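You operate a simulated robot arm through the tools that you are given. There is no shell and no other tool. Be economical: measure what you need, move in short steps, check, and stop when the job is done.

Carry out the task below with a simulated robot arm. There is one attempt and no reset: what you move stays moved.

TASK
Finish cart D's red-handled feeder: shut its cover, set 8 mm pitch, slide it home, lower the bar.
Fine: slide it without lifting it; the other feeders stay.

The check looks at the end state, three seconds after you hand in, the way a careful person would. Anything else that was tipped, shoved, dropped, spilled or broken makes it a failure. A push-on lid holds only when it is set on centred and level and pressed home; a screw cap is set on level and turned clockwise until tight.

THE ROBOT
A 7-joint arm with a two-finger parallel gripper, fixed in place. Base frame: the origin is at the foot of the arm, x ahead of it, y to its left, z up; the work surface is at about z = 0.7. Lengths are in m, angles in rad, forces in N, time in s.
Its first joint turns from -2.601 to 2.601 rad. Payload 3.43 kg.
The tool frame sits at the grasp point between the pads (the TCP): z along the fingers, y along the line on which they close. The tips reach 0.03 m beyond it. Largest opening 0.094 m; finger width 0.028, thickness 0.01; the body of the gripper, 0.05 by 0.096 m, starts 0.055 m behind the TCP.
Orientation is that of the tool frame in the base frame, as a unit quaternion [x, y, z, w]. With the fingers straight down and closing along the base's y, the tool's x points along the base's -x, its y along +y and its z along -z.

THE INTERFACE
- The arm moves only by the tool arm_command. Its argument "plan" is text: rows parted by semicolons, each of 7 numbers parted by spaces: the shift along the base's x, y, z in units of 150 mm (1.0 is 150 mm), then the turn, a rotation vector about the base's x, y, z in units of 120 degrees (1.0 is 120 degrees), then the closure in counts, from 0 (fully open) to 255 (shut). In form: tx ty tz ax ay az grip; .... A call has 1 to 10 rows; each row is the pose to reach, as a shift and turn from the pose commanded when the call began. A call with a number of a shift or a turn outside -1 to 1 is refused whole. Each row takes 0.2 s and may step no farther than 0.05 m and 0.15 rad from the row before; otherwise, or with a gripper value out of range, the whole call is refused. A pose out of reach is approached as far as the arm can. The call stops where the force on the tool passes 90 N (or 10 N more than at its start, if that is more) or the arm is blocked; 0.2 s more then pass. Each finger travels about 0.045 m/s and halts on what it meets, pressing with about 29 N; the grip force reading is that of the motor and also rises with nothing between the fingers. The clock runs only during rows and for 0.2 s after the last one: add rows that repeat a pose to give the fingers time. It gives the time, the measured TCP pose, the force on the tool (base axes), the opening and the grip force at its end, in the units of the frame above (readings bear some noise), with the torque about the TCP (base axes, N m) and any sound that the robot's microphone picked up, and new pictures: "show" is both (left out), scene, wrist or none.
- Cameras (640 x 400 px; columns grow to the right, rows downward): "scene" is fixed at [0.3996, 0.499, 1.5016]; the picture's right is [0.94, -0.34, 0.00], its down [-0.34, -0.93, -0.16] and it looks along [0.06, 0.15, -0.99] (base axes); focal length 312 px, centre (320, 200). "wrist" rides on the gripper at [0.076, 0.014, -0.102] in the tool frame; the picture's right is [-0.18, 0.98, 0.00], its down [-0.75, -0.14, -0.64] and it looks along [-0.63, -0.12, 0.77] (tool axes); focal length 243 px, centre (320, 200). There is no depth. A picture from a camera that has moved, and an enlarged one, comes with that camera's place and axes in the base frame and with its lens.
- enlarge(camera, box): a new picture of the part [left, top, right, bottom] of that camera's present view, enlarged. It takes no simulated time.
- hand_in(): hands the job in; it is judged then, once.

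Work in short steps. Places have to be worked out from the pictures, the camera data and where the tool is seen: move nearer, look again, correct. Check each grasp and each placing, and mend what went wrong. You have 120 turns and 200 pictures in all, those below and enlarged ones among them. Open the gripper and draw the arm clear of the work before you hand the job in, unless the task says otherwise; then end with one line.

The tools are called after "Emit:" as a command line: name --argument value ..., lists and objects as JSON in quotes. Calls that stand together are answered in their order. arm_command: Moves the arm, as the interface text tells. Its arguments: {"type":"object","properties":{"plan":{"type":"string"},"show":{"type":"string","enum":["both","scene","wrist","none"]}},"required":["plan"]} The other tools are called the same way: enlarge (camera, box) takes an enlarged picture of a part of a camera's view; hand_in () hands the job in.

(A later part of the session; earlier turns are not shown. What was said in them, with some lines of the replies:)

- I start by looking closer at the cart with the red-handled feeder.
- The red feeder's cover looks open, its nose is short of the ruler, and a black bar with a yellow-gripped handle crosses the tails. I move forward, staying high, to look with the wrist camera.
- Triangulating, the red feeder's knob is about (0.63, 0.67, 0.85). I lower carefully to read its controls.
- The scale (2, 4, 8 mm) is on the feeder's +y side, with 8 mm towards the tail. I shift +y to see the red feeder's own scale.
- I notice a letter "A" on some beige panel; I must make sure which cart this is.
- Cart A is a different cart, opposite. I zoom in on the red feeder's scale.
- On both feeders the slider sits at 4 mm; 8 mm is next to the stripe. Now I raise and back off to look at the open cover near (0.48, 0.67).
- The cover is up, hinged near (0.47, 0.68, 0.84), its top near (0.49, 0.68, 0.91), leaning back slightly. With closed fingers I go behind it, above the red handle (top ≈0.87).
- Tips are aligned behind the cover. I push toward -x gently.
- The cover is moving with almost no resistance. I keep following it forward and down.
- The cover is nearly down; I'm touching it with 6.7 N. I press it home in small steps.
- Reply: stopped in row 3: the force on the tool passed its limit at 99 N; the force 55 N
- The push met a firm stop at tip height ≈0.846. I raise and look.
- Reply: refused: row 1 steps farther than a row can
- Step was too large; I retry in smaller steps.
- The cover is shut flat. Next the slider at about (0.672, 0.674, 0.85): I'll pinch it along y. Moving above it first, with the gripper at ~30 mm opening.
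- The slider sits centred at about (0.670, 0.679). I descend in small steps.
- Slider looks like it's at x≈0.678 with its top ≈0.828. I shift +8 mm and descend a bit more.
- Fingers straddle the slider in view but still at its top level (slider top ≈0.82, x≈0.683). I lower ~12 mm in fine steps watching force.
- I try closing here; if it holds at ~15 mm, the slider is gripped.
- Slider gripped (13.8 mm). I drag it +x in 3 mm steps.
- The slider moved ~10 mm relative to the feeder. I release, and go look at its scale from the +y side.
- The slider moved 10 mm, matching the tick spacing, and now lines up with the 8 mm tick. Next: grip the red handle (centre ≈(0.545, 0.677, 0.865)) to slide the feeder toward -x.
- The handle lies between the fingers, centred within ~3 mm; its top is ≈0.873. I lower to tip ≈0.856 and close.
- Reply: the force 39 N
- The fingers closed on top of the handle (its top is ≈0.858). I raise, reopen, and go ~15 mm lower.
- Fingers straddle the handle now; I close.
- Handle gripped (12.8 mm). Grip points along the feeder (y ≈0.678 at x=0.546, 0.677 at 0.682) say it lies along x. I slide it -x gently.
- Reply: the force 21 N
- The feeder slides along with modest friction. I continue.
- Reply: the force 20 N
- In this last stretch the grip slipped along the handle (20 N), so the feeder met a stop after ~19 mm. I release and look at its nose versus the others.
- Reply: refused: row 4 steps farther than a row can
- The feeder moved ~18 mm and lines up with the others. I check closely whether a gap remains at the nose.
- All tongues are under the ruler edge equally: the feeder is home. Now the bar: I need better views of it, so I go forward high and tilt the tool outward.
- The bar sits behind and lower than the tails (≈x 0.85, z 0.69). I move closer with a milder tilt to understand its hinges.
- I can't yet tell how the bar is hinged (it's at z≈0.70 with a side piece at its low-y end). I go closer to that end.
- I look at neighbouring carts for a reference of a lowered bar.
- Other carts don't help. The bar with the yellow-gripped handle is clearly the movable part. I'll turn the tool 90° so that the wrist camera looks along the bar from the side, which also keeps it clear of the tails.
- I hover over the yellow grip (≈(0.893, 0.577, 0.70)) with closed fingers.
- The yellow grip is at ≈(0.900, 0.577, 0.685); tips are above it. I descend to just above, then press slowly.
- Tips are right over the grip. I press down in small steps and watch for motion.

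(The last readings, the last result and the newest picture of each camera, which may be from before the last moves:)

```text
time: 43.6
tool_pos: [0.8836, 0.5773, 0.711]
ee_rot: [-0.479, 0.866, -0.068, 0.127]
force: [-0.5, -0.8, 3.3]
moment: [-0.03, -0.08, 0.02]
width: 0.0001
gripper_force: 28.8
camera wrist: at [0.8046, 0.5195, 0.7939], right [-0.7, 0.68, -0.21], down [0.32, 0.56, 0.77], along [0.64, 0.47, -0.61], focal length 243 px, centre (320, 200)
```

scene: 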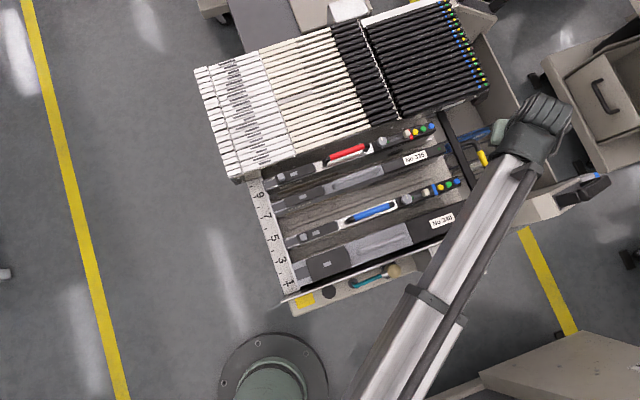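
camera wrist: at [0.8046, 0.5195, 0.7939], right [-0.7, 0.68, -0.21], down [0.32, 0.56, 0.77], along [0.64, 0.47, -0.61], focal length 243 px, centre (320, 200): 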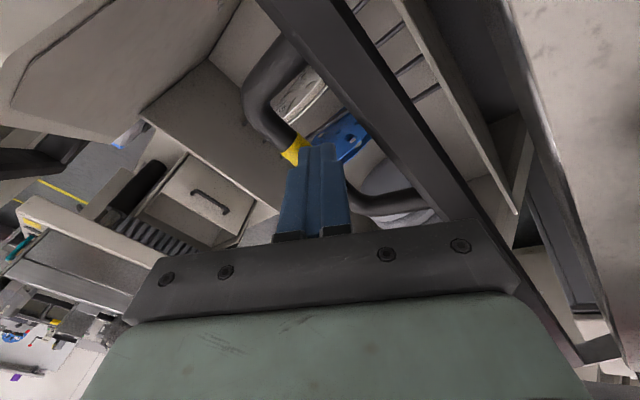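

Emit:
arm_command --plan "0 0 -0.04 0 0 0 255;0 0 -0.08 0 0 0 255;0 0 -0.12 0 0 0 255;0 0 -0.16 0 0 0 255" --show "wrist"

```text
time: 44.3
tool_pos: [0.8839, 0.5764, 0.7107]
ee_rot: [-0.478, 0.865, -0.07, 0.135]
force: [-15.1, -8.7, 33.5]
moment: [0.05, -0.18, -0.1]
width: 0.0
gripper_force: 29.0
stopped in row 3: the force on the tool passed its limit at 100 N (the readings are from after the stop); the commanded pose is now the measured one
camera wrist: at [0.8031, 0.5187, 0.7918], right [-0.7, 0.68, -0.22], down [0.3, 0.56, 0.77], along [0.65, 0.48, -0.6], focal length 243 px, centre (320, 200)
```

wrist: 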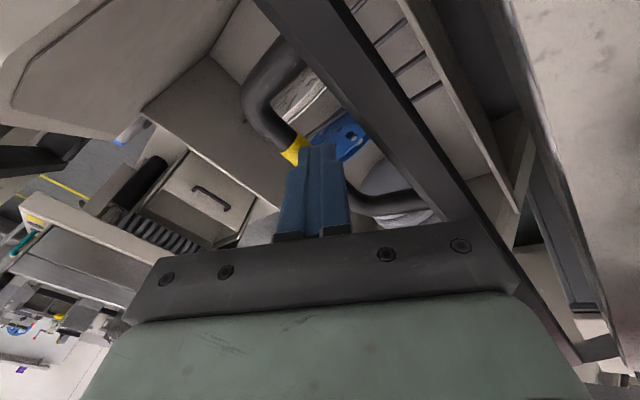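

The handle meets a hard stop downward, so the bar lies folded back; it likely must swing up over hinges toward the tails. I look at its far end's arm.

Emit:
enlarge --camera "wrist" --box '[448, 200, 640, 400]'

Emit:
enlarge --camera "wrist" --box '[448, 0, 640, 200]'

```text
2.00 times, centred on (544, 300) of wrist
camera zoom: at [0.8031, 0.5187, 0.7918], right [-0.7, 0.68, -0.22], down [0.3, 0.56, 0.77], along [0.65, 0.48, -0.6], focal length 485 px, centre (-128, 0)
```

zoom: 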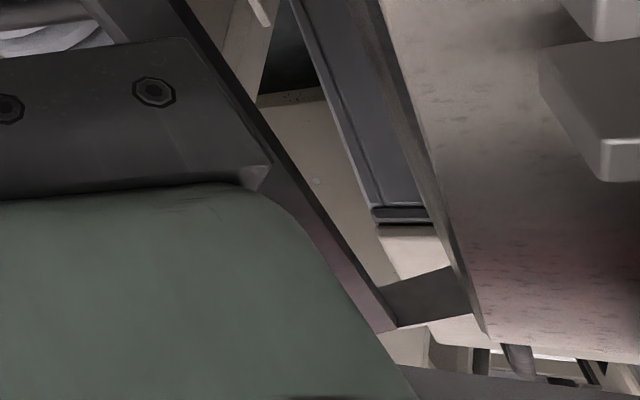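

```text
2.00 times, centred on (544, 100) of wrist
camera zoom: at [0.8031, 0.5187, 0.7918], right [-0.7, 0.68, -0.22], down [0.3, 0.56, 0.77], along [0.65, 0.48, -0.6], focal length 485 px, centre (-128, 400)
```

zoom: 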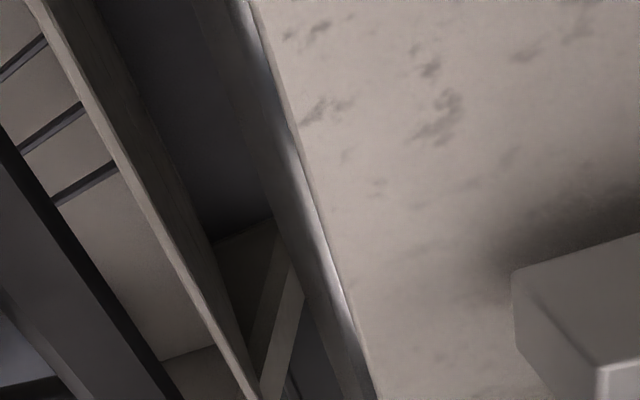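

The bar has short arms at its ends reaching to the deck edge. To see the linkage I raise and keep turning the tool so that the camera looks back from the outer side.

Emit:
arm_command --plan "0 0 0.3 0 0 0 255;0 0 0.6 0 0 0 255;0 0 0.9 0 0 0 255;0 0 1 -0.02 0 0.066 255;0 0 1 -0.04 0 0.132 255;0 0 1 -0.06 0 0.198 255;0 0 1 -0.08 0 0.264 255;0 0 1 -0.1 0 0.33 255;0 0 1 -0.12 0 0.396 255;0 0 1 -0.14 0 0.46 255" --show "wrist"

```text
time: 46.5
tool_pos: [0.8852, 0.5762, 0.8543]
ee_rot: [0.838, -0.526, 0.121, -0.082]
force: [-0.3, -0.2, 0.7]
moment: [0.02, -0.01, -0.01]
width: 0.0002
gripper_force: 28.7
camera wrist: at [0.876, 0.5009, 0.9586], right [-0.92, -0.26, -0.28], down [-0.38, 0.73, 0.56], along [0.06, 0.63, -0.78], focal length 243 px, centre (320, 200)
```

wrist: 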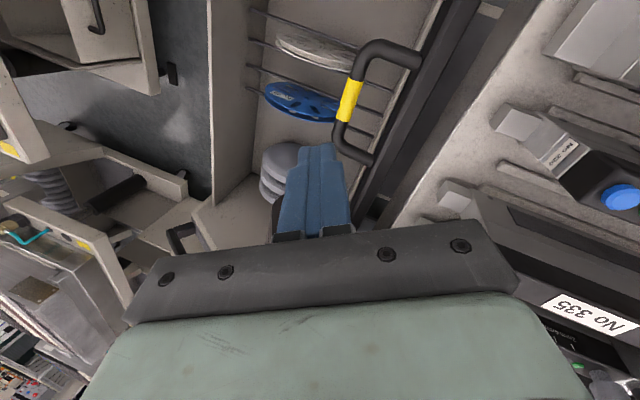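

Emit:
enlarge --camera "wrist" --box '[300, 0, 556, 160]'

Emit:
arm_command --plan "0 0 0.1 -0.02 0 0.066 255;0 0 0.2 -0.04 0 0.132 255;0 0 0.2 -0.06 0 0.198 255;0 0 0.2 -0.08 0 0.264 255;0 0 0.2 -0.1 0 0.33 255;0 0 0.2 -0.12 0 0.396 255;0 0 0.2 -0.12 0 0.396 255"

Emit:
enlarge --camera "wrist" --box '[220, 0, 476, 160]'

```text
2.50 times, centred on (428, 80) of wrist
camera zoom: at [0.876, 0.5009, 0.9586], right [-0.92, -0.26, -0.28], down [-0.38, 0.73, 0.56], along [0.06, 0.63, -0.78], focal length 606 px, centre (50, 500)
```

zoom: 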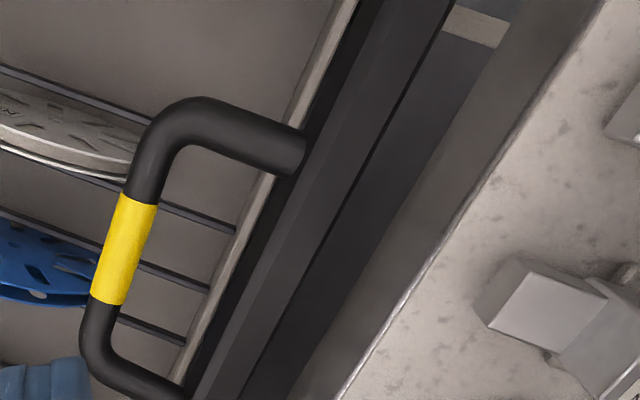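

```text
time: 48.1
tool_pos: [0.8869, 0.5767, 0.8854]
ee_rot: [0.982, -0.126, 0.14, -0.021]
force: [-1.0, 0.0, -0.2]
moment: [0.0, 0.0, 0.0]
width: 0.0001
gripper_force: 28.5
camera wrist: at [0.9247, 0.5432, 1.0041], right [-0.41, -0.9, -0.13], down [-0.85, 0.32, 0.42], along [-0.34, 0.28, -0.9], focal length 243 px, centre (320, 200)
```

scene: 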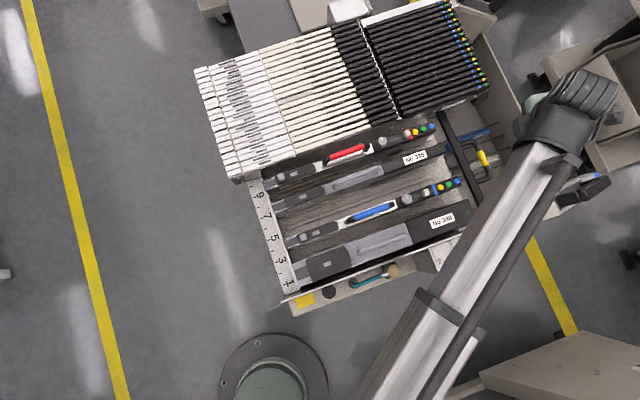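
wrist: 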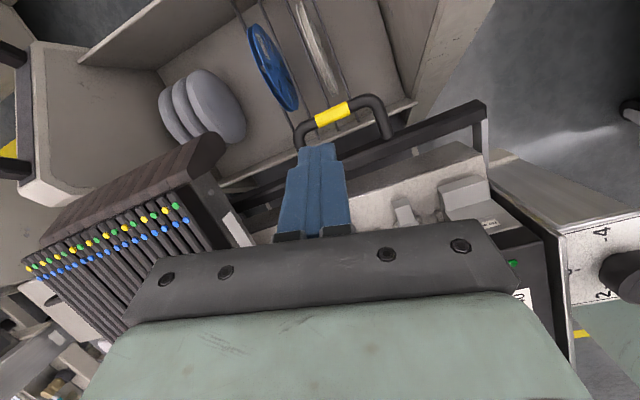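

```text
2.50 times, centred on (348, 80) of wrist
camera zoom: at [0.9247, 0.5432, 1.0041], right [-0.41, -0.9, -0.13], down [-0.85, 0.32, 0.42], along [-0.34, 0.28, -0.9], focal length 606 px, centre (250, 500)
```

zoom: 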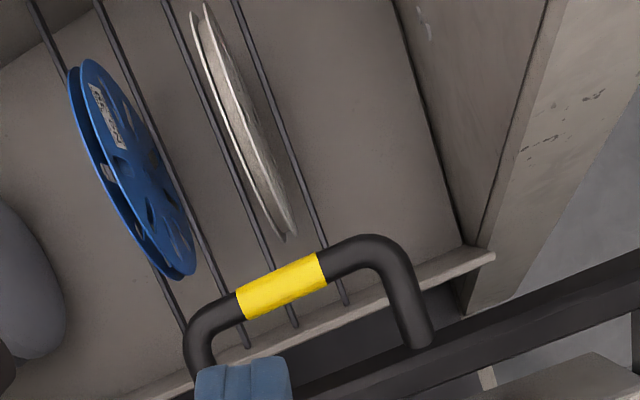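

Emit:
enlarge --camera "wrist" --box '[384, 80, 576, 200]'

Emit:
enlarge --camera "wrist" --box '[180, 120, 340, 240]'

```text
3.33 times, centred on (480, 140) of wrist
camera zoom: at [0.9247, 0.5432, 1.0041], right [-0.41, -0.9, -0.13], down [-0.85, 0.32, 0.42], along [-0.34, 0.28, -0.9], focal length 809 px, centre (-213, 400)
```

zoom: 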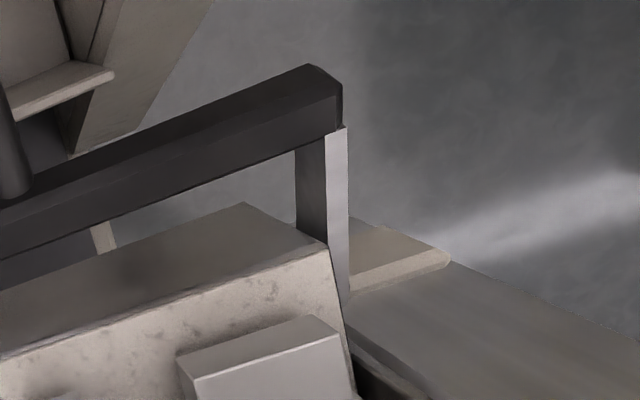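

```text
3.33 times, centred on (260, 180) of wrist
camera zoom: at [0.9247, 0.5432, 1.0041], right [-0.41, -0.9, -0.13], down [-0.85, 0.32, 0.42], along [-0.34, 0.28, -0.9], focal length 809 px, centre (520, 267)
```

zoom: 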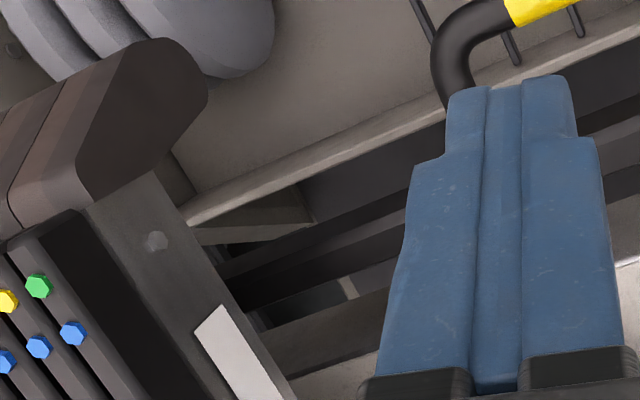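

Now it's clear: the bar is a tube across the ends of side plates, handle on its outer side (centre ≈(0.906, 0.58, 0.672)), and it doesn't go down from here. I'll grip the yellow grip and try lifting gently to find its motion. First turn back so the fingers close across the grip.

Emit:
arm_command --plan "0 0 0 0.0195 0 -0.065 255;0 0 0 0.039 0 -0.13 255;0 0 0 0.0585 0 -0.195 150;0 0 0 0.078 0 -0.26 150;0 0 0 0.0975 0 -0.325 150;0 0 0 0.117 0 -0.39 150;0 0 0 0.1365 0 -0.455 150;0.05 0.06 0 0.156 0 -0.52 150;0.08 0.08 -0.2 0.164 0 -0.543 150;0.08 0.08 -0.4 0.164 0 -0.543 150" --show "wrist"

Emit:
enlarge --camera "wrist" --box '[224, 60, 416, 180]'

```text
time: 50.3
tool_pos: [0.8974, 0.5873, 0.8259]
ee_rot: [0.741, -0.655, 0.107, -0.101]
force: [0.3, -0.7, -0.1]
moment: [-0.02, -0.02, 0.01]
width: 0.039
gripper_force: 0.0
camera wrist: at [0.8629, 0.5104, 0.9221], right [-0.95, 0.06, -0.29], down [-0.14, 0.76, 0.64], along [0.26, 0.65, -0.72], focal length 243 px, centre (320, 200)
```

wrist: 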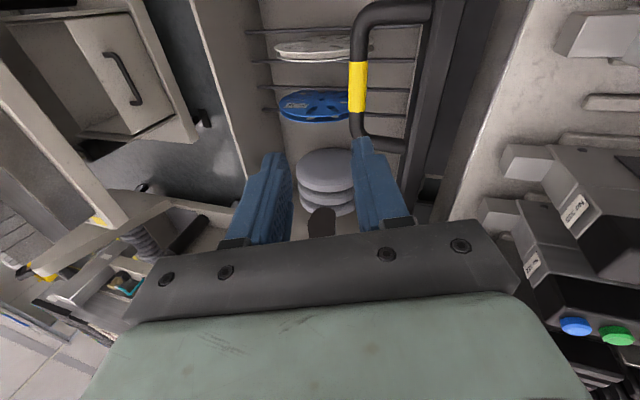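

```text
3.33 times, centred on (320, 120) of wrist
camera zoom: at [0.8629, 0.5104, 0.9221], right [-0.95, 0.06, -0.29], down [-0.14, 0.76, 0.64], along [0.26, 0.65, -0.72], focal length 809 px, centre (320, 467)
```

zoom: 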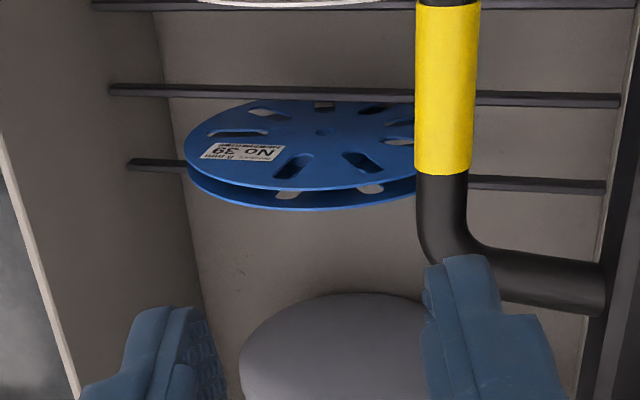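

Emit:
arm_command --plan "0.0 0 -0.25 0 0 0 150;0.0 0 -0.5 0 0 0 150;0.0 0 -0.65 0 0 0 150;0.0 0 -0.72 0 0 0 150;0.0 0 -0.72 0 0 0 150" --show "wrist"

Emit:
enlarge --camera "wrist" --box '[224, 80, 416, 200]'

```text
time: 51.5
tool_pos: [0.8963, 0.5895, 0.7185]
ee_rot: [0.742, -0.654, 0.107, -0.1]
force: [0.0, 0.1, 0.3]
moment: [0.01, 0.02, 0.0]
width: 0.0388
gripper_force: 0.0
camera wrist: at [0.8623, 0.5111, 0.8144], right [-0.95, 0.06, -0.29], down [-0.14, 0.76, 0.63], along [0.26, 0.65, -0.72], focal length 243 px, centre (320, 200)
```

wrist: 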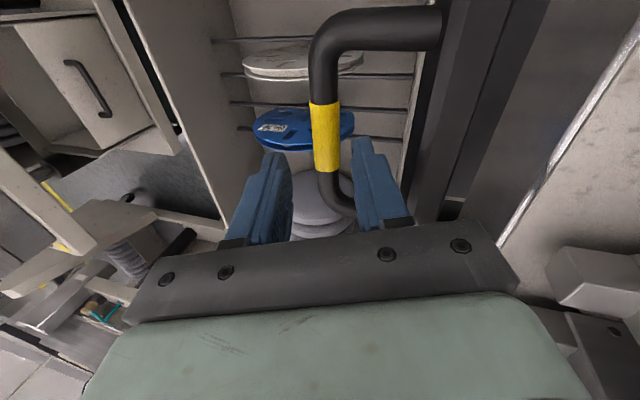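

```text
3.33 times, centred on (320, 140) of wrist
camera zoom: at [0.8623, 0.5111, 0.8144], right [-0.95, 0.06, -0.29], down [-0.14, 0.76, 0.63], along [0.26, 0.65, -0.72], focal length 809 px, centre (320, 400)
```

zoom: 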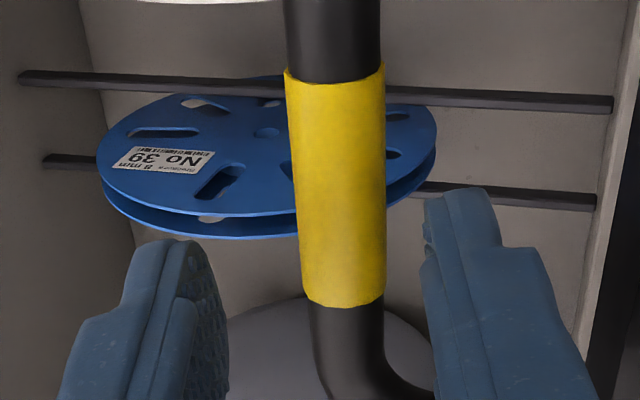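

The grip sits nicely between the fingers. I lower ~22 mm more and close.

Emit:
arm_command --plan "0.03 0 -0.06 0 0 0 150;0.03 0 -0.12 0 0 0 150;0.03 0 -0.17 0 0 0 150;0.03 0 -0.17 0 0 0 150;0.03 0 -0.17 0 0 0 210;0.03 0 -0.17 0 0 0 255;0.03 0 -0.17 0 0 0 255;0.03 0 -0.17 0 0 0 255" --show "wrist"

```text
time: 53.3
tool_pos: [0.8996, 0.5892, 0.691]
ee_rot: [0.741, -0.656, 0.106, -0.1]
force: [-19.1, -3.3, -5.9]
moment: [0.27, 0.31, -1.31]
width: 0.0188
gripper_force: 44.8
camera wrist: at [0.8661, 0.5103, 0.7876], right [-0.96, 0.06, -0.29], down [-0.14, 0.76, 0.64], along [0.26, 0.65, -0.72], focal length 243 px, centre (320, 200)
```

wrist: 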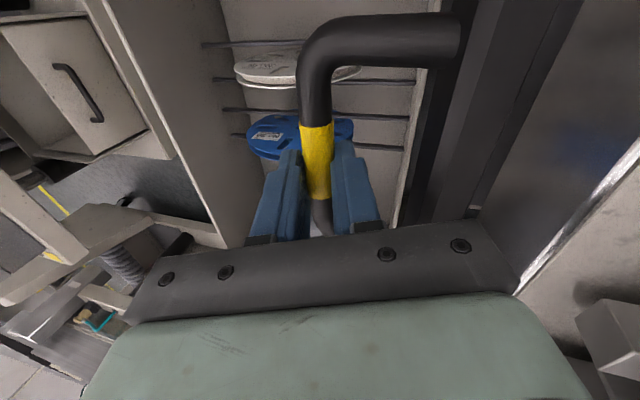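

Gripped (18.8 mm). I lift a few mm to feel whether it moves upward.

Emit:
arm_command --plan "0 0 0.03 0 0 0 255;0 0 0.06 0 0 0 255;0 0 0.09 0 0 0 255" --show "wrist"

```text
time: 54.1
tool_pos: [0.8973, 0.5888, 0.7061]
ee_rot: [0.741, -0.656, 0.104, -0.097]
force: [-41.6, -9.9, -16.6]
moment: [1.34, 0.44, -0.94]
width: 0.0189
gripper_force: 45.6
camera wrist: at [0.8647, 0.5107, 0.802], right [-0.96, 0.06, -0.28], down [-0.14, 0.76, 0.63], along [0.25, 0.65, -0.72], focal length 243 px, centre (320, 200)
```

wrist: 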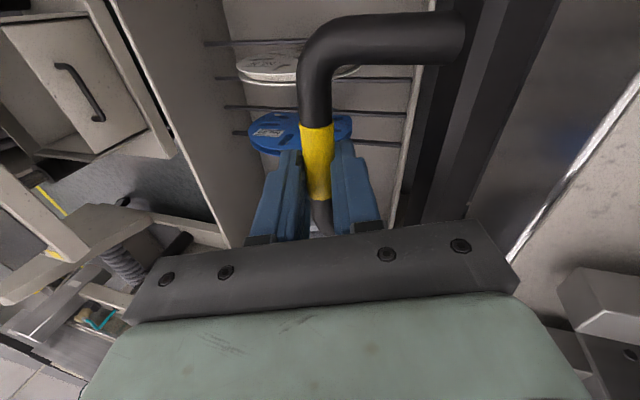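

The handle rises with the gripper, pulled toward -x: it swings on an arc. I follow the arc, relieving the x-force.

Emit:
arm_command --plan "-0.03 0 0.02 0 0 0 255;-0.06 0 0.05 0 0 0 255;-0.08 0 0.08 0 0 0 255;-0.09 0 0.11 0 0 0 255" --show "none"

```text
time: 55.1
tool_pos: [0.8921, 0.5881, 0.7233]
ee_rot: [0.742, -0.654, 0.108, -0.103]
force: [0.2, -1.1, -6.6]
moment: [0.48, -0.08, -1.2]
width: 0.019
gripper_force: 45.1
```

Emit:
arm_command --plan "-0.01 0 0.04 0 0 0 255;-0.03 0 0.08 0 0 0 255;-0.05 0 0.12 0 0 0 255;-0.07 0 0.16 0 0 0 255;-0.09 0 0.2 0 0 0 255" --show "wrist"

```text
time: 56.3
tool_pos: [0.8759, 0.5888, 0.7545]
ee_rot: [0.742, -0.654, 0.108, -0.103]
force: [22.0, -1.6, 8.3]
moment: [0.62, -0.45, -1.19]
width: 0.019
gripper_force: 44.5
camera wrist: at [0.842, 0.5103, 0.8497], right [-0.95, 0.06, -0.29], down [-0.15, 0.76, 0.63], along [0.26, 0.65, -0.71], focal length 243 px, centre (320, 200)
```

wrist: 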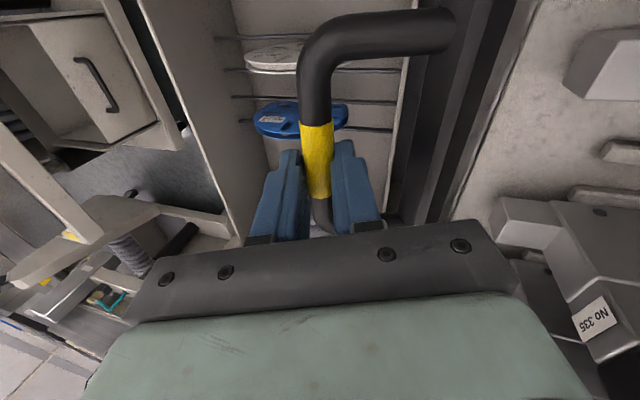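

Emit:
enlarge --camera "scene" --box '[400, 90, 560, 240]'

Emit:
enlarge --camera "wrist" --box '[290, 0, 546, 160]'

```text
2.67 times, centred on (480, 165) of scene
camera zoom: at [0.3996, 0.499, 1.5016], right [0.94, -0.34, 0.0], down [-0.34, -0.93, -0.16], along [0.06, 0.15, -0.99], focal length 832 px, centre (-107, 293)
```

zoom: 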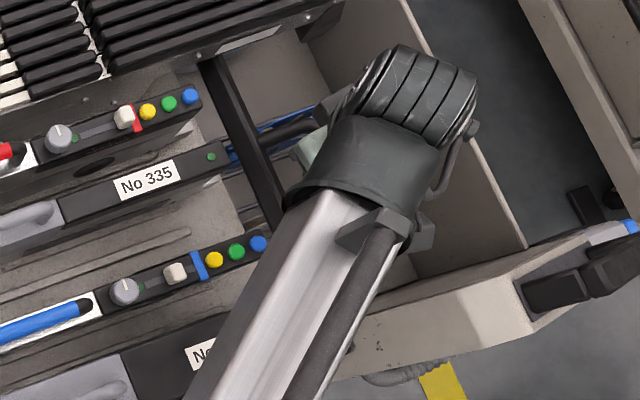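

```text
2.50 times, centred on (418, 80) of wrist
camera zoom: at [0.842, 0.5103, 0.8497], right [-0.95, 0.06, -0.29], down [-0.15, 0.76, 0.63], along [0.26, 0.65, -0.71], focal length 606 px, centre (75, 500)
```

zoom: 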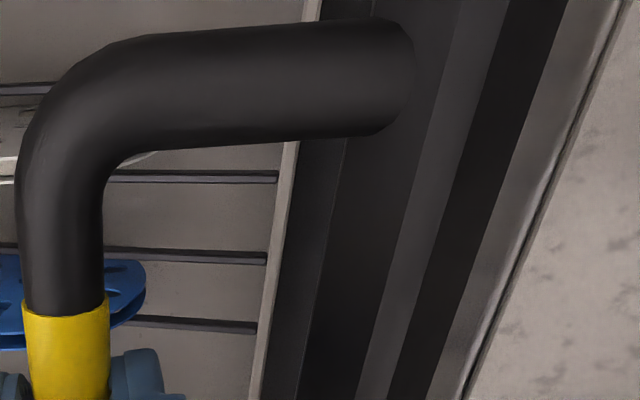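

The bar moves on an arc, pivot near x≈0.76, z≈0.67. I follow that arc further, to about 45°.

Emit:
arm_command --plan "-0.01 0 0.04 0 0 0 255;-0.04 0 0.09 0 0 0 255;-0.08 0 0.13 0 0 0 255;-0.12 0 0.17 0 0 0 255;-0.12 0 0.17 0 0 0 255"

Emit:
enlarge --camera "scene" --box '[400, 90, 560, 240]'

```text
time: 57.5
tool_pos: [0.8554, 0.5885, 0.7785]
ee_rot: [0.741, -0.655, 0.108, -0.1]
force: [2.0, -11.9, -1.4]
moment: [0.57, -0.08, -1.19]
width: 0.0189
gripper_force: 45.1
camera wrist: at [0.822, 0.5105, 0.8753], right [-0.96, 0.06, -0.29], down [-0.14, 0.76, 0.63], along [0.26, 0.65, -0.72], focal length 243 px, centre (320, 200)
```

scene: 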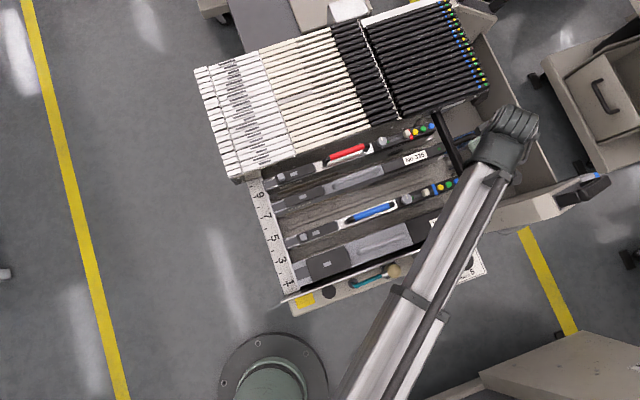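
wrist: 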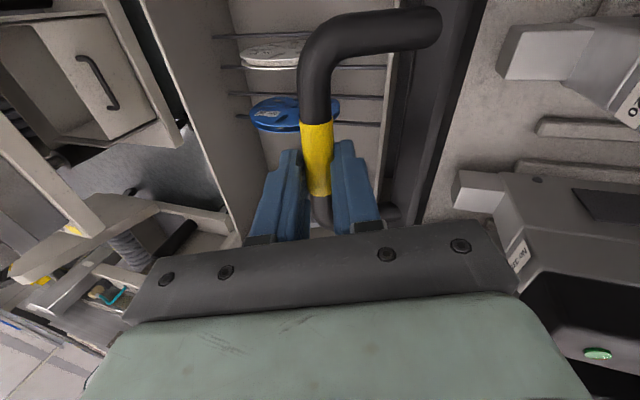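

```text
2.67 times, centred on (480, 165) of scene
camera zoom: at [0.3996, 0.499, 1.5016], right [0.94, -0.34, 0.0], down [-0.34, -0.93, -0.16], along [0.06, 0.15, -0.99], focal length 832 px, centre (-107, 293)
```

zoom: 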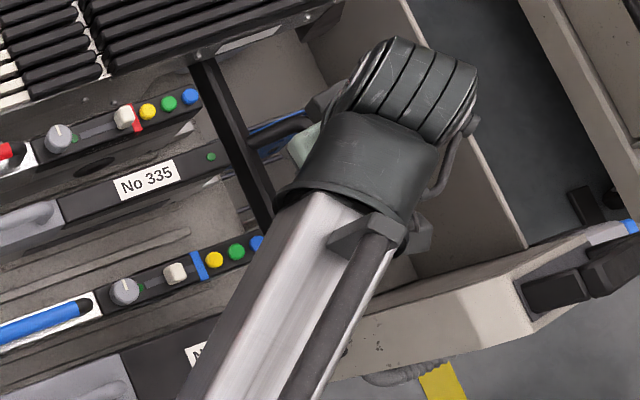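

Forces are near zero, so I'm on the arc (pivot ≈(0.774, 0.685) for the TCP, radius ≈0.124). I continue to about 65°.

Emit:
arm_command --plan "-0.05 0 0.04 0 0 0 255;-0.1 0 0.07 0 0 0 255;-0.15 0 0.1 0 0 0 255;-0.19 0 0.12 0 0 0 255;-0.19 0 0.12 0 0 0 255"

Emit:
enlarge --camera "wrist" --box '[290, 0, 546, 160]'

```text
time: 58.7
tool_pos: [0.8298, 0.5887, 0.7984]
ee_rot: [0.741, -0.654, 0.109, -0.103]
force: [19.6, -13.1, 27.3]
moment: [0.95, -0.53, -1.12]
width: 0.019
gripper_force: 44.8
camera wrist: at [0.7953, 0.5108, 0.8946], right [-0.95, 0.06, -0.3], down [-0.15, 0.76, 0.63], along [0.26, 0.65, -0.71], focal length 243 px, centre (320, 200)
```

scene: 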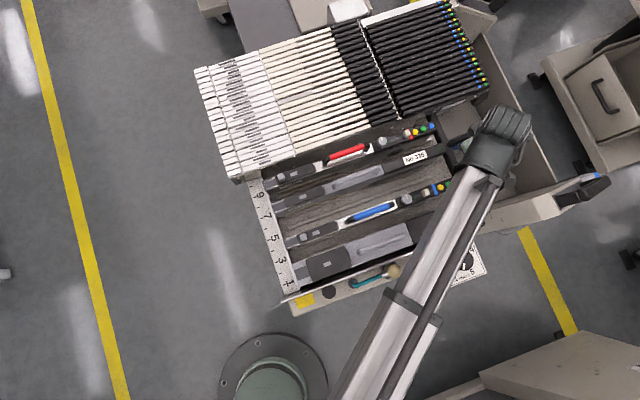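
wrist: 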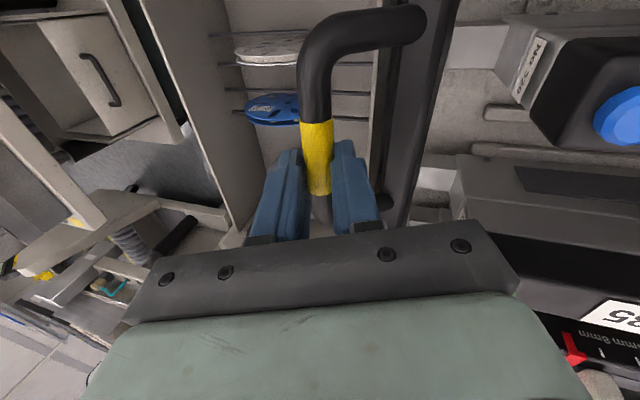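

```text
2.50 times, centred on (418, 80) of wrist
camera zoom: at [0.7953, 0.5108, 0.8946], right [-0.95, 0.06, -0.3], down [-0.15, 0.76, 0.63], along [0.26, 0.65, -0.71], focal length 606 px, centre (75, 500)
```

zoom: 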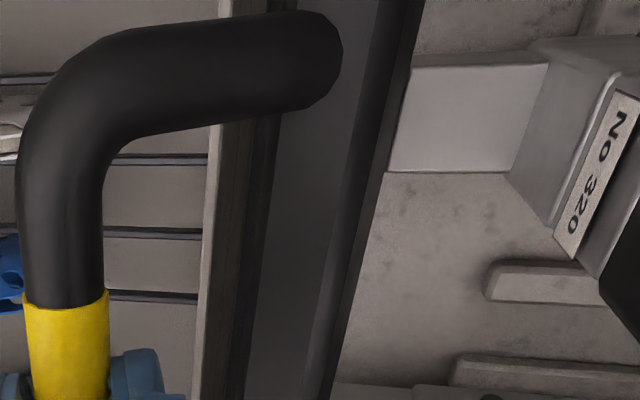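

The bar is now almost upright, passing over toward the feeders' rear feet, so "lowering" is going over and down on the other side. To keep my inner finger clear of the tails, I make the tool vertical while holding the grip.

Emit:
arm_command --plan "0.015 0 0.01 0 0.05 0 255;0.03 0 0.015 0 0.1 0 255;0.045 0 0.02 0 0.143 0 255;0.045 0 0.02 0 0.143 0 255"

Emit:
enlarge --camera "wrist" --box '[290, 0, 546, 160]'

```text
time: 59.7
tool_pos: [0.8336, 0.5892, 0.7966]
ee_rot: [0.75, -0.662, -0.005, 0.0]
force: [1.7, -13.6, -6.7]
moment: [-0.93, -0.1, -1.29]
width: 0.0188
gripper_force: 44.6
camera wrist: at [0.831, 0.5117, 0.8999], right [-1.0, 0.06, 0.01], down [0.05, 0.76, 0.65], along [0.03, 0.65, -0.76], focal length 243 px, centre (320, 200)
```

scene: 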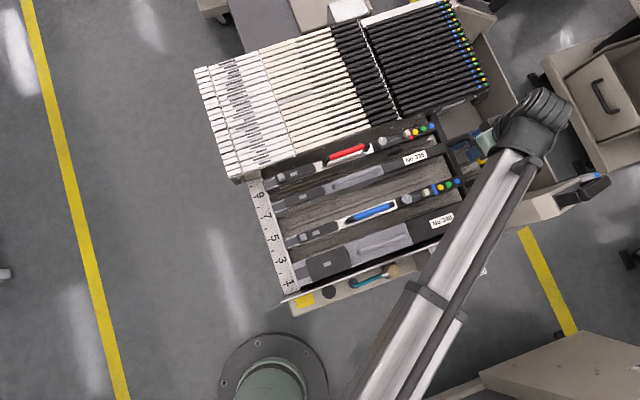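
wrist: 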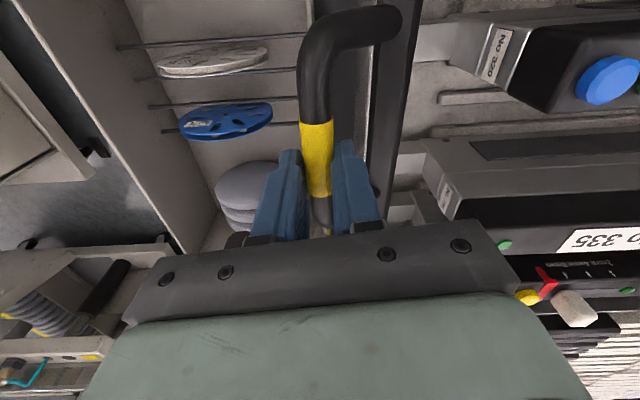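

```text
2.50 times, centred on (418, 80) of wrist
camera zoom: at [0.831, 0.5117, 0.8999], right [-1.0, 0.06, 0.01], down [0.05, 0.76, 0.65], along [0.03, 0.65, -0.76], focal length 606 px, centre (75, 500)
```

zoom: 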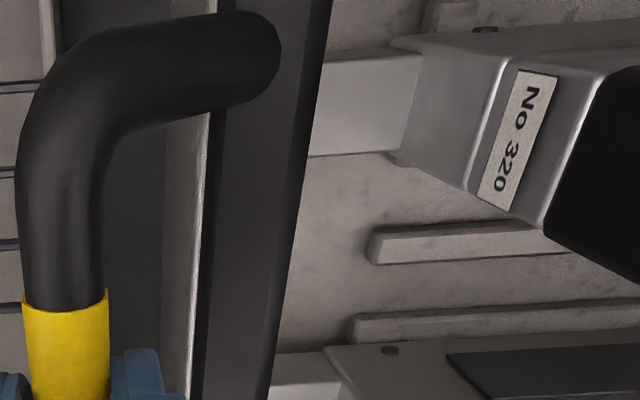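

Now I can see: each feeder has a rear tongue at deck level, and the bar comes over onto those tongues. I continue along the arc.

Emit:
arm_command --plan "-0.05 0 0.02 0 0 0 255;-0.1 0 0.045 0 0 0 255;-0.15 0 0.06 0 0 0 255;-0.21 0 0.075 0 0 0 255;-0.21 0 0.075 0 0 0 255" --show "wrist"

Emit:
enlarge --camera "wrist" --box '[290, 0, 546, 160]'

```text
time: 60.9
tool_pos: [0.8038, 0.5894, 0.8126]
ee_rot: [0.75, -0.661, -0.005, -0.003]
force: [1.0, 0.1, 4.3]
moment: [0.57, -0.11, -1.34]
width: 0.0188
gripper_force: 45.1
camera wrist: at [0.7995, 0.5111, 0.9141], right [-1.0, 0.06, 0.0], down [0.05, 0.76, 0.65], along [0.04, 0.65, -0.76], focal length 243 px, centre (320, 200)
```

wrist: 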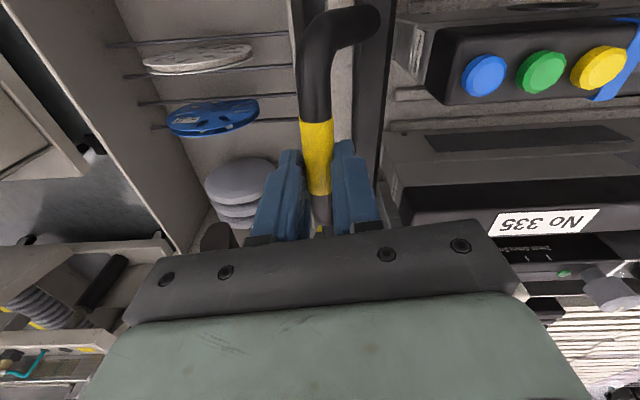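

```text
2.50 times, centred on (418, 80) of wrist
camera zoom: at [0.7995, 0.5111, 0.9141], right [-1.0, 0.06, 0.0], down [0.05, 0.76, 0.65], along [0.04, 0.65, -0.76], focal length 606 px, centre (75, 500)
```

zoom: 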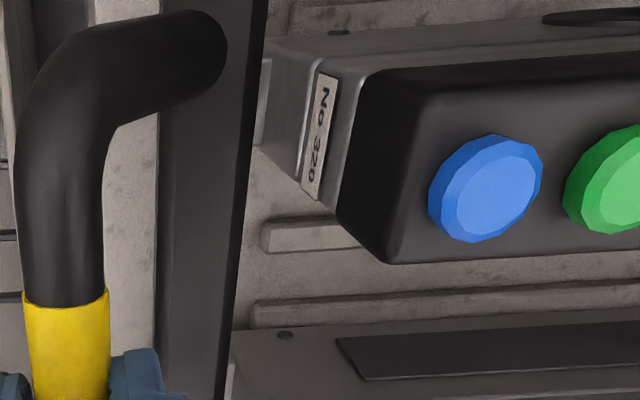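

On track with near-zero force and ~20 mm finger clearance to the 335 tail. I continue in small steps.

Emit:
arm_command --plan "-0.03 0 0.005 0 0 0 255;-0.06 0 0.01 0 0 0 255;-0.09 0 0.01 0 0 0 255;-0.09 0 0.01 0 0 0 255" --show "wrist"

Emit:
enlarge --camera "wrist" --box '[290, 0, 546, 160]'

```text
time: 61.9
tool_pos: [0.7945, 0.5894, 0.8125]
ee_rot: [0.748, -0.663, -0.001, -0.007]
force: [46.0, 6.8, 32.0]
moment: [0.25, -0.84, -1.32]
width: 0.0191
gripper_force: 45.5
camera wrist: at [0.7894, 0.5107, 0.9146], right [-1.0, 0.06, -0.01], down [0.04, 0.76, 0.65], along [0.05, 0.65, -0.76], focal length 243 px, centre (320, 200)
```

wrist: 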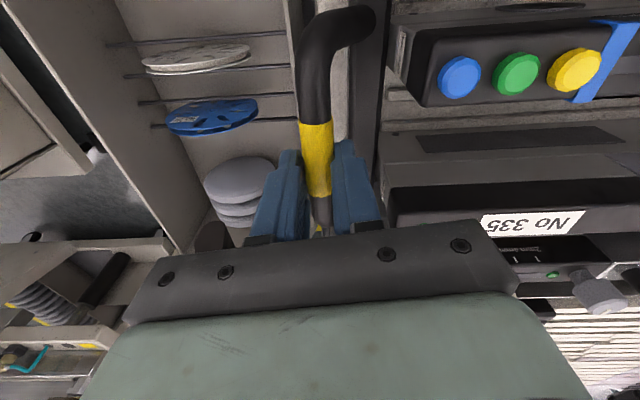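

```text
2.50 times, centred on (418, 80) of wrist
camera zoom: at [0.7894, 0.5107, 0.9146], right [-1.0, 0.06, -0.01], down [0.04, 0.76, 0.65], along [0.05, 0.65, -0.76], focal length 606 px, centre (75, 500)
```

zoom: 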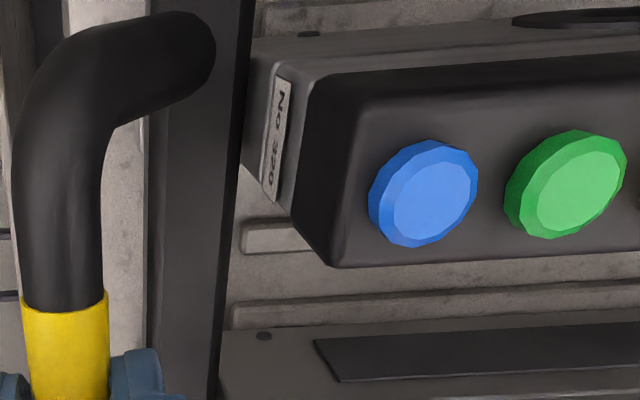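

Resistance has risen to ~46 N: the bar seems to meet the tongues / its stop. I press a bit more to be sure it is fully down.

Emit:
arm_command --plan "-0.01 0 -0.01 0 0 0 255;-0.02 0 -0.02 0 0 0 255;-0.03 0 -0.03 0 0 0 255;-0.04 0 -0.03 0 0 0 255" --show "wrist"

```text
time: 62.9
tool_pos: [0.7947, 0.5902, 0.8086]
ee_rot: [0.747, -0.664, 0.006, -0.014]
force: [9.2, -4.2, -3.9]
moment: [0.61, -0.1, -1.38]
width: 0.0189
gripper_force: 45.0
stopped in row 4: the force on the tool passed its limit at 91 N (the readings are from after the stop); the commanded pose is now the measured one
camera wrist: at [0.7873, 0.5104, 0.9095], right [-1.0, 0.07, -0.03], down [0.04, 0.76, 0.65], along [0.06, 0.65, -0.76], focal length 243 px, centre (320, 200)
```

wrist: 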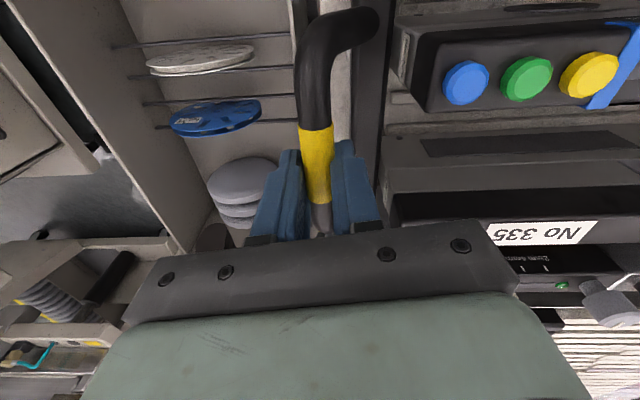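

A firm stop at this end. I release and raise straight up, then check whether the bar stays.

Emit:
arm_command --plan "0.01 0 0 0 0 0 200;0.01 0 0 0 0 0 150;0.01 0 0 0 0 0 140;0.01 0 0.2 0 0 0 140;0.01 0 0.45 0 0 0 140;0.01 0 0.7 0 0 0 140;0.01 0 0.7 0 0 0 140"

Emit:
enlarge --camera "wrist" --box '[290, 0, 546, 160]'

Emit:
enlarge --camera "scene" --box '[380, 80, 540, 180]'

```text
time: 64.5
tool_pos: [0.7942, 0.5924, 0.9155]
ee_rot: [0.748, -0.663, 0.005, -0.013]
force: [-0.5, 0.4, -0.4]
moment: [0.0, 0.01, -0.04]
width: 0.0425
gripper_force: 0.1
camera wrist: at [0.7877, 0.5136, 1.0167], right [-1.0, 0.06, -0.02], down [0.03, 0.76, 0.65], along [0.06, 0.65, -0.76], focal length 243 px, centre (320, 200)
```

scene: 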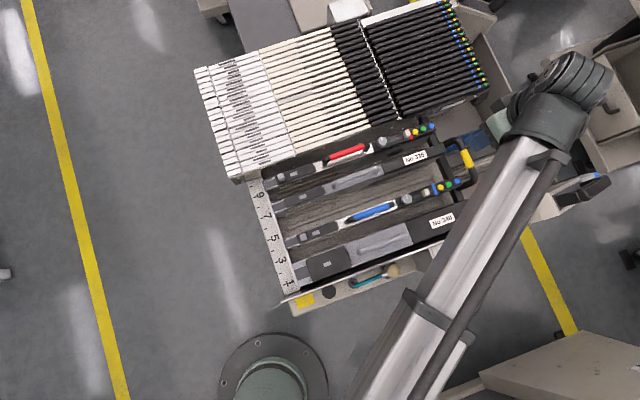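
wrist: 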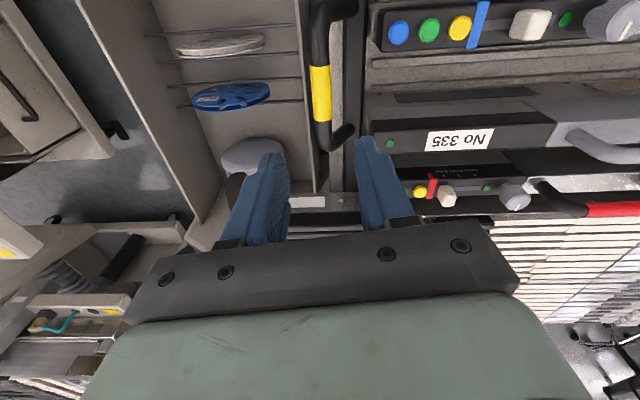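

```text
2.50 times, centred on (418, 80) of wrist
camera zoom: at [0.7877, 0.5136, 1.0167], right [-1.0, 0.06, -0.02], down [0.03, 0.76, 0.65], along [0.06, 0.65, -0.76], focal length 606 px, centre (75, 500)
```

zoom: 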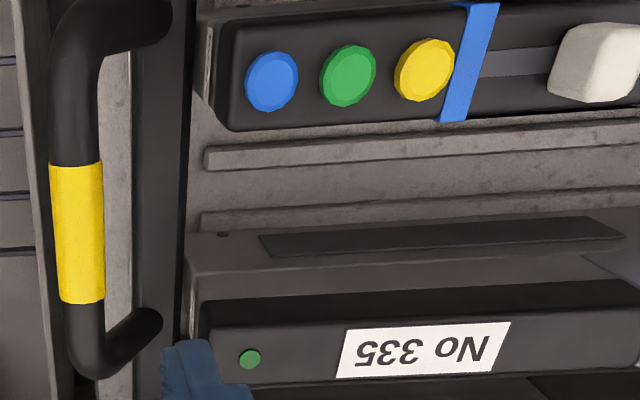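

```text
4.00 times, centred on (460, 130) of scene
camera zoom: at [0.3996, 0.499, 1.5016], right [0.94, -0.34, 0.0], down [-0.34, -0.93, -0.16], along [0.06, 0.15, -0.99], focal length 1248 px, centre (-240, 480)
```

zoom: 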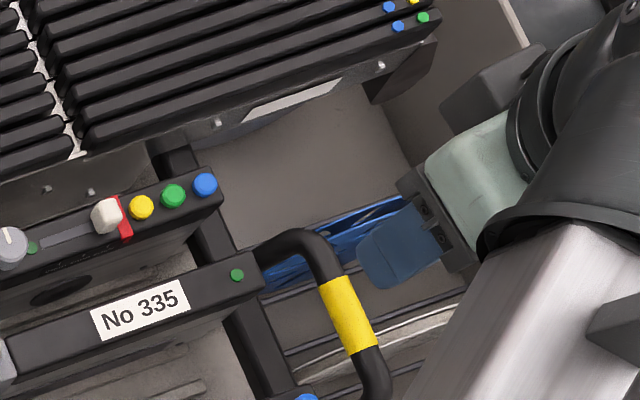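

The bar stays down, lying across the feeders' rear under the tails. I check the red feeder's slider and rear from here.

Emit:
enlarge --camera "wrist" --box '[380, 150, 508, 230]'

Emit:
arm_command --plan "0 0 0.2 0 0 0 140;0 -0.2 0.4 0 0 0 140;-0.2 -0.4 0.6 0 0 0 140;-0.4 -0.5 0.7 0 0 0 140;-0.6 -0.6 0.8 0 0 0 140;-0.8 -0.7 0.85 0 0 0 140;-0.8 -0.7 0.85 0 0 0 140"

```text
5.00 times, centred on (444, 190) of wrist
camera zoom: at [0.7877, 0.5136, 1.0167], right [-1.0, 0.06, -0.02], down [0.03, 0.76, 0.65], along [0.06, 0.65, -0.76], focal length 1213 px, centre (-300, 250)
```

zoom: 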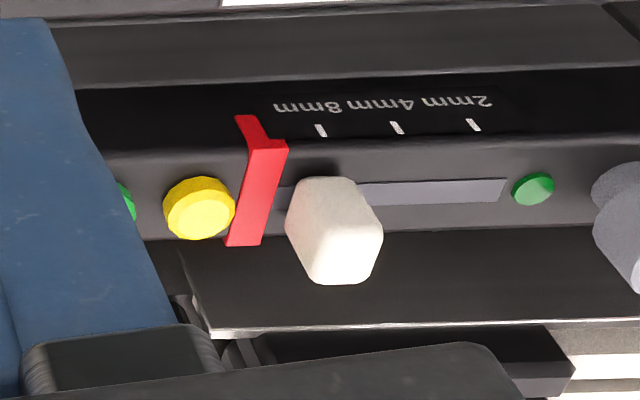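

```text
refused: row 3 steps farther than a row can; nothing moved
```

The slider lines up with the 8 mm tick. Now retract in smaller steps and view everything.

Emit:
arm_command --plan "0 0 0.2 0 0 0 140;0 -0.15 0.4 0 0 0 140;-0.15 -0.3 0.6 0 0 0 140;-0.35 -0.4 0.7 0 0 0 140;-0.55 -0.5 0.8 0 0 0 140;-0.75 -0.6 0.9 0 0 0 140;-0.95 -0.7 0.95 0 0 0 140;-0.95 -0.9 0.95 0 0 0 140"

Emit:
enlarge --camera "wrist" --box '[300, 0, 556, 160]'

```text
time: 66.3
tool_pos: [0.6505, 0.456, 1.054]
ee_rot: [0.748, -0.664, 0.005, -0.014]
force: [0.5, -0.3, 0.6]
moment: [-0.01, -0.02, 0.01]
width: 0.0421
gripper_force: 0.1
camera wrist: at [0.6432, 0.3772, 1.1553], right [-1.0, 0.06, -0.02], down [0.03, 0.76, 0.65], along [0.06, 0.65, -0.76], focal length 243 px, centre (320, 200)
```

scene: 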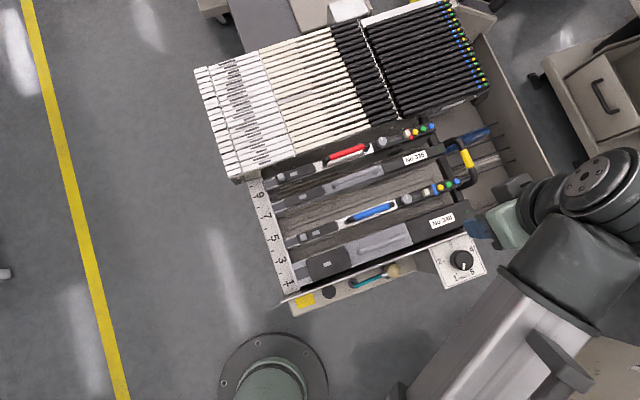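
wrist: 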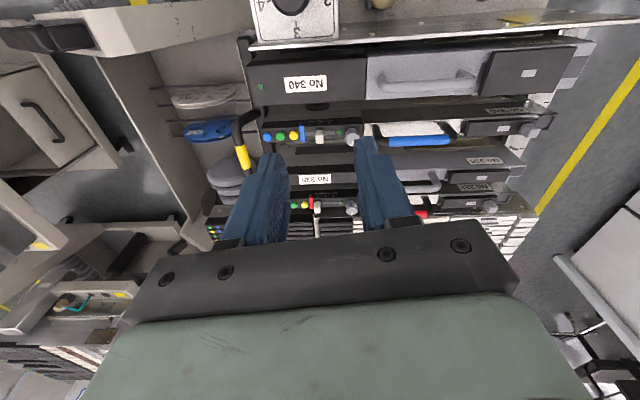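

```text
2.50 times, centred on (428, 80) of wrist
camera zoom: at [0.6432, 0.3772, 1.1553], right [-1.0, 0.06, -0.02], down [0.03, 0.76, 0.65], along [0.06, 0.65, -0.76], focal length 606 px, centre (50, 500)
```

zoom: 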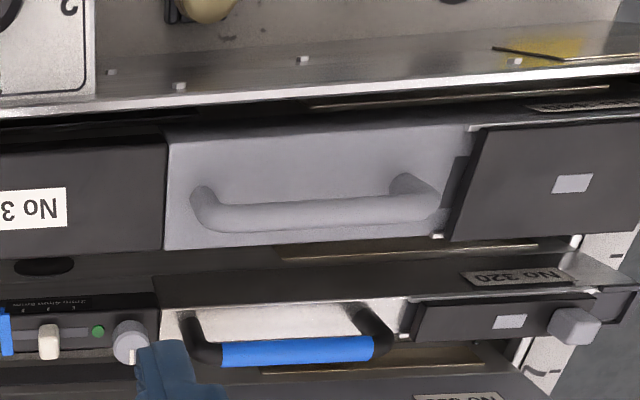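

Emit:
enlarge --camera "scene" --box '[390, 100, 518, 180]'

Emit:
enlarge --camera "scene" --box '[240, 120, 432, 240]'

```text
5.00 times, centred on (454, 140) of scene
camera zoom: at [0.3996, 0.499, 1.5016], right [0.94, -0.34, 0.0], down [-0.34, -0.93, -0.16], along [0.06, 0.15, -0.99], focal length 1559 px, centre (-350, 500)
```

zoom: 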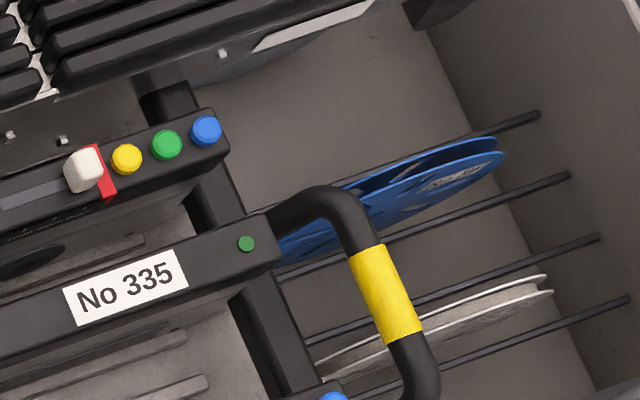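

```text
3.33 times, centred on (336, 180) of scene
camera zoom: at [0.3996, 0.499, 1.5016], right [0.94, -0.34, 0.0], down [-0.34, -0.93, -0.16], along [0.06, 0.15, -0.99], focal length 1040 px, centre (267, 267)
```

zoom: 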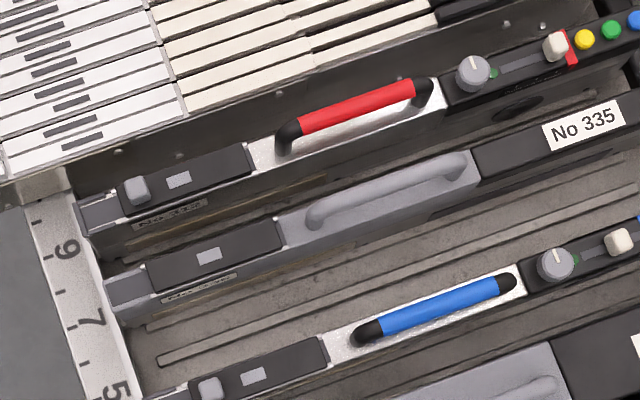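

Cover shut, slider at 8 mm, nose at the ruler in line with the others, bar over the rear tongues, and the other feeders are unchanged. I open the gripper and draw clear.

Emit:
arm_command --plan "-0.1 -0.1 0.1 0 0 0 60;-0.2 -0.3 0.2 0 0 0 0;-0.2 -0.5 0.2 0 0 0 0;-0.2 -0.5 0.2 0 0 0 0;-0.2 -0.5 0.2 0 0 0 0" --show "scene"

Emit:
hand_in

```text
time: 67.5
tool_pos: [0.6198, 0.3795, 1.0852]
ee_rot: [0.748, -0.664, 0.005, -0.013]
force: [0.5, -0.2, 1.0]
moment: [-0.03, -0.03, 0.0]
width: 0.0939
gripper_force: 0.1
```

scene: 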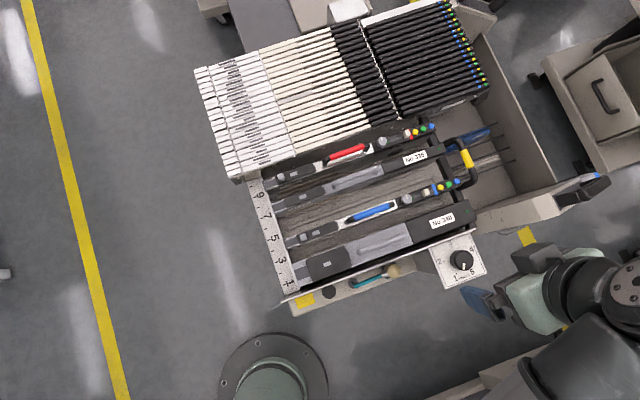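

```text
The job is handed in.
```

I shut the red-handled feeder's cover, set its slider to 8 mm, slid it home without lifting it, and swung the bar up and over until it stopped across the feeders' rear tongues; the other feeders look unmoved. I never saw a "D" label on this cart, but it was the only one within the arm's reach.
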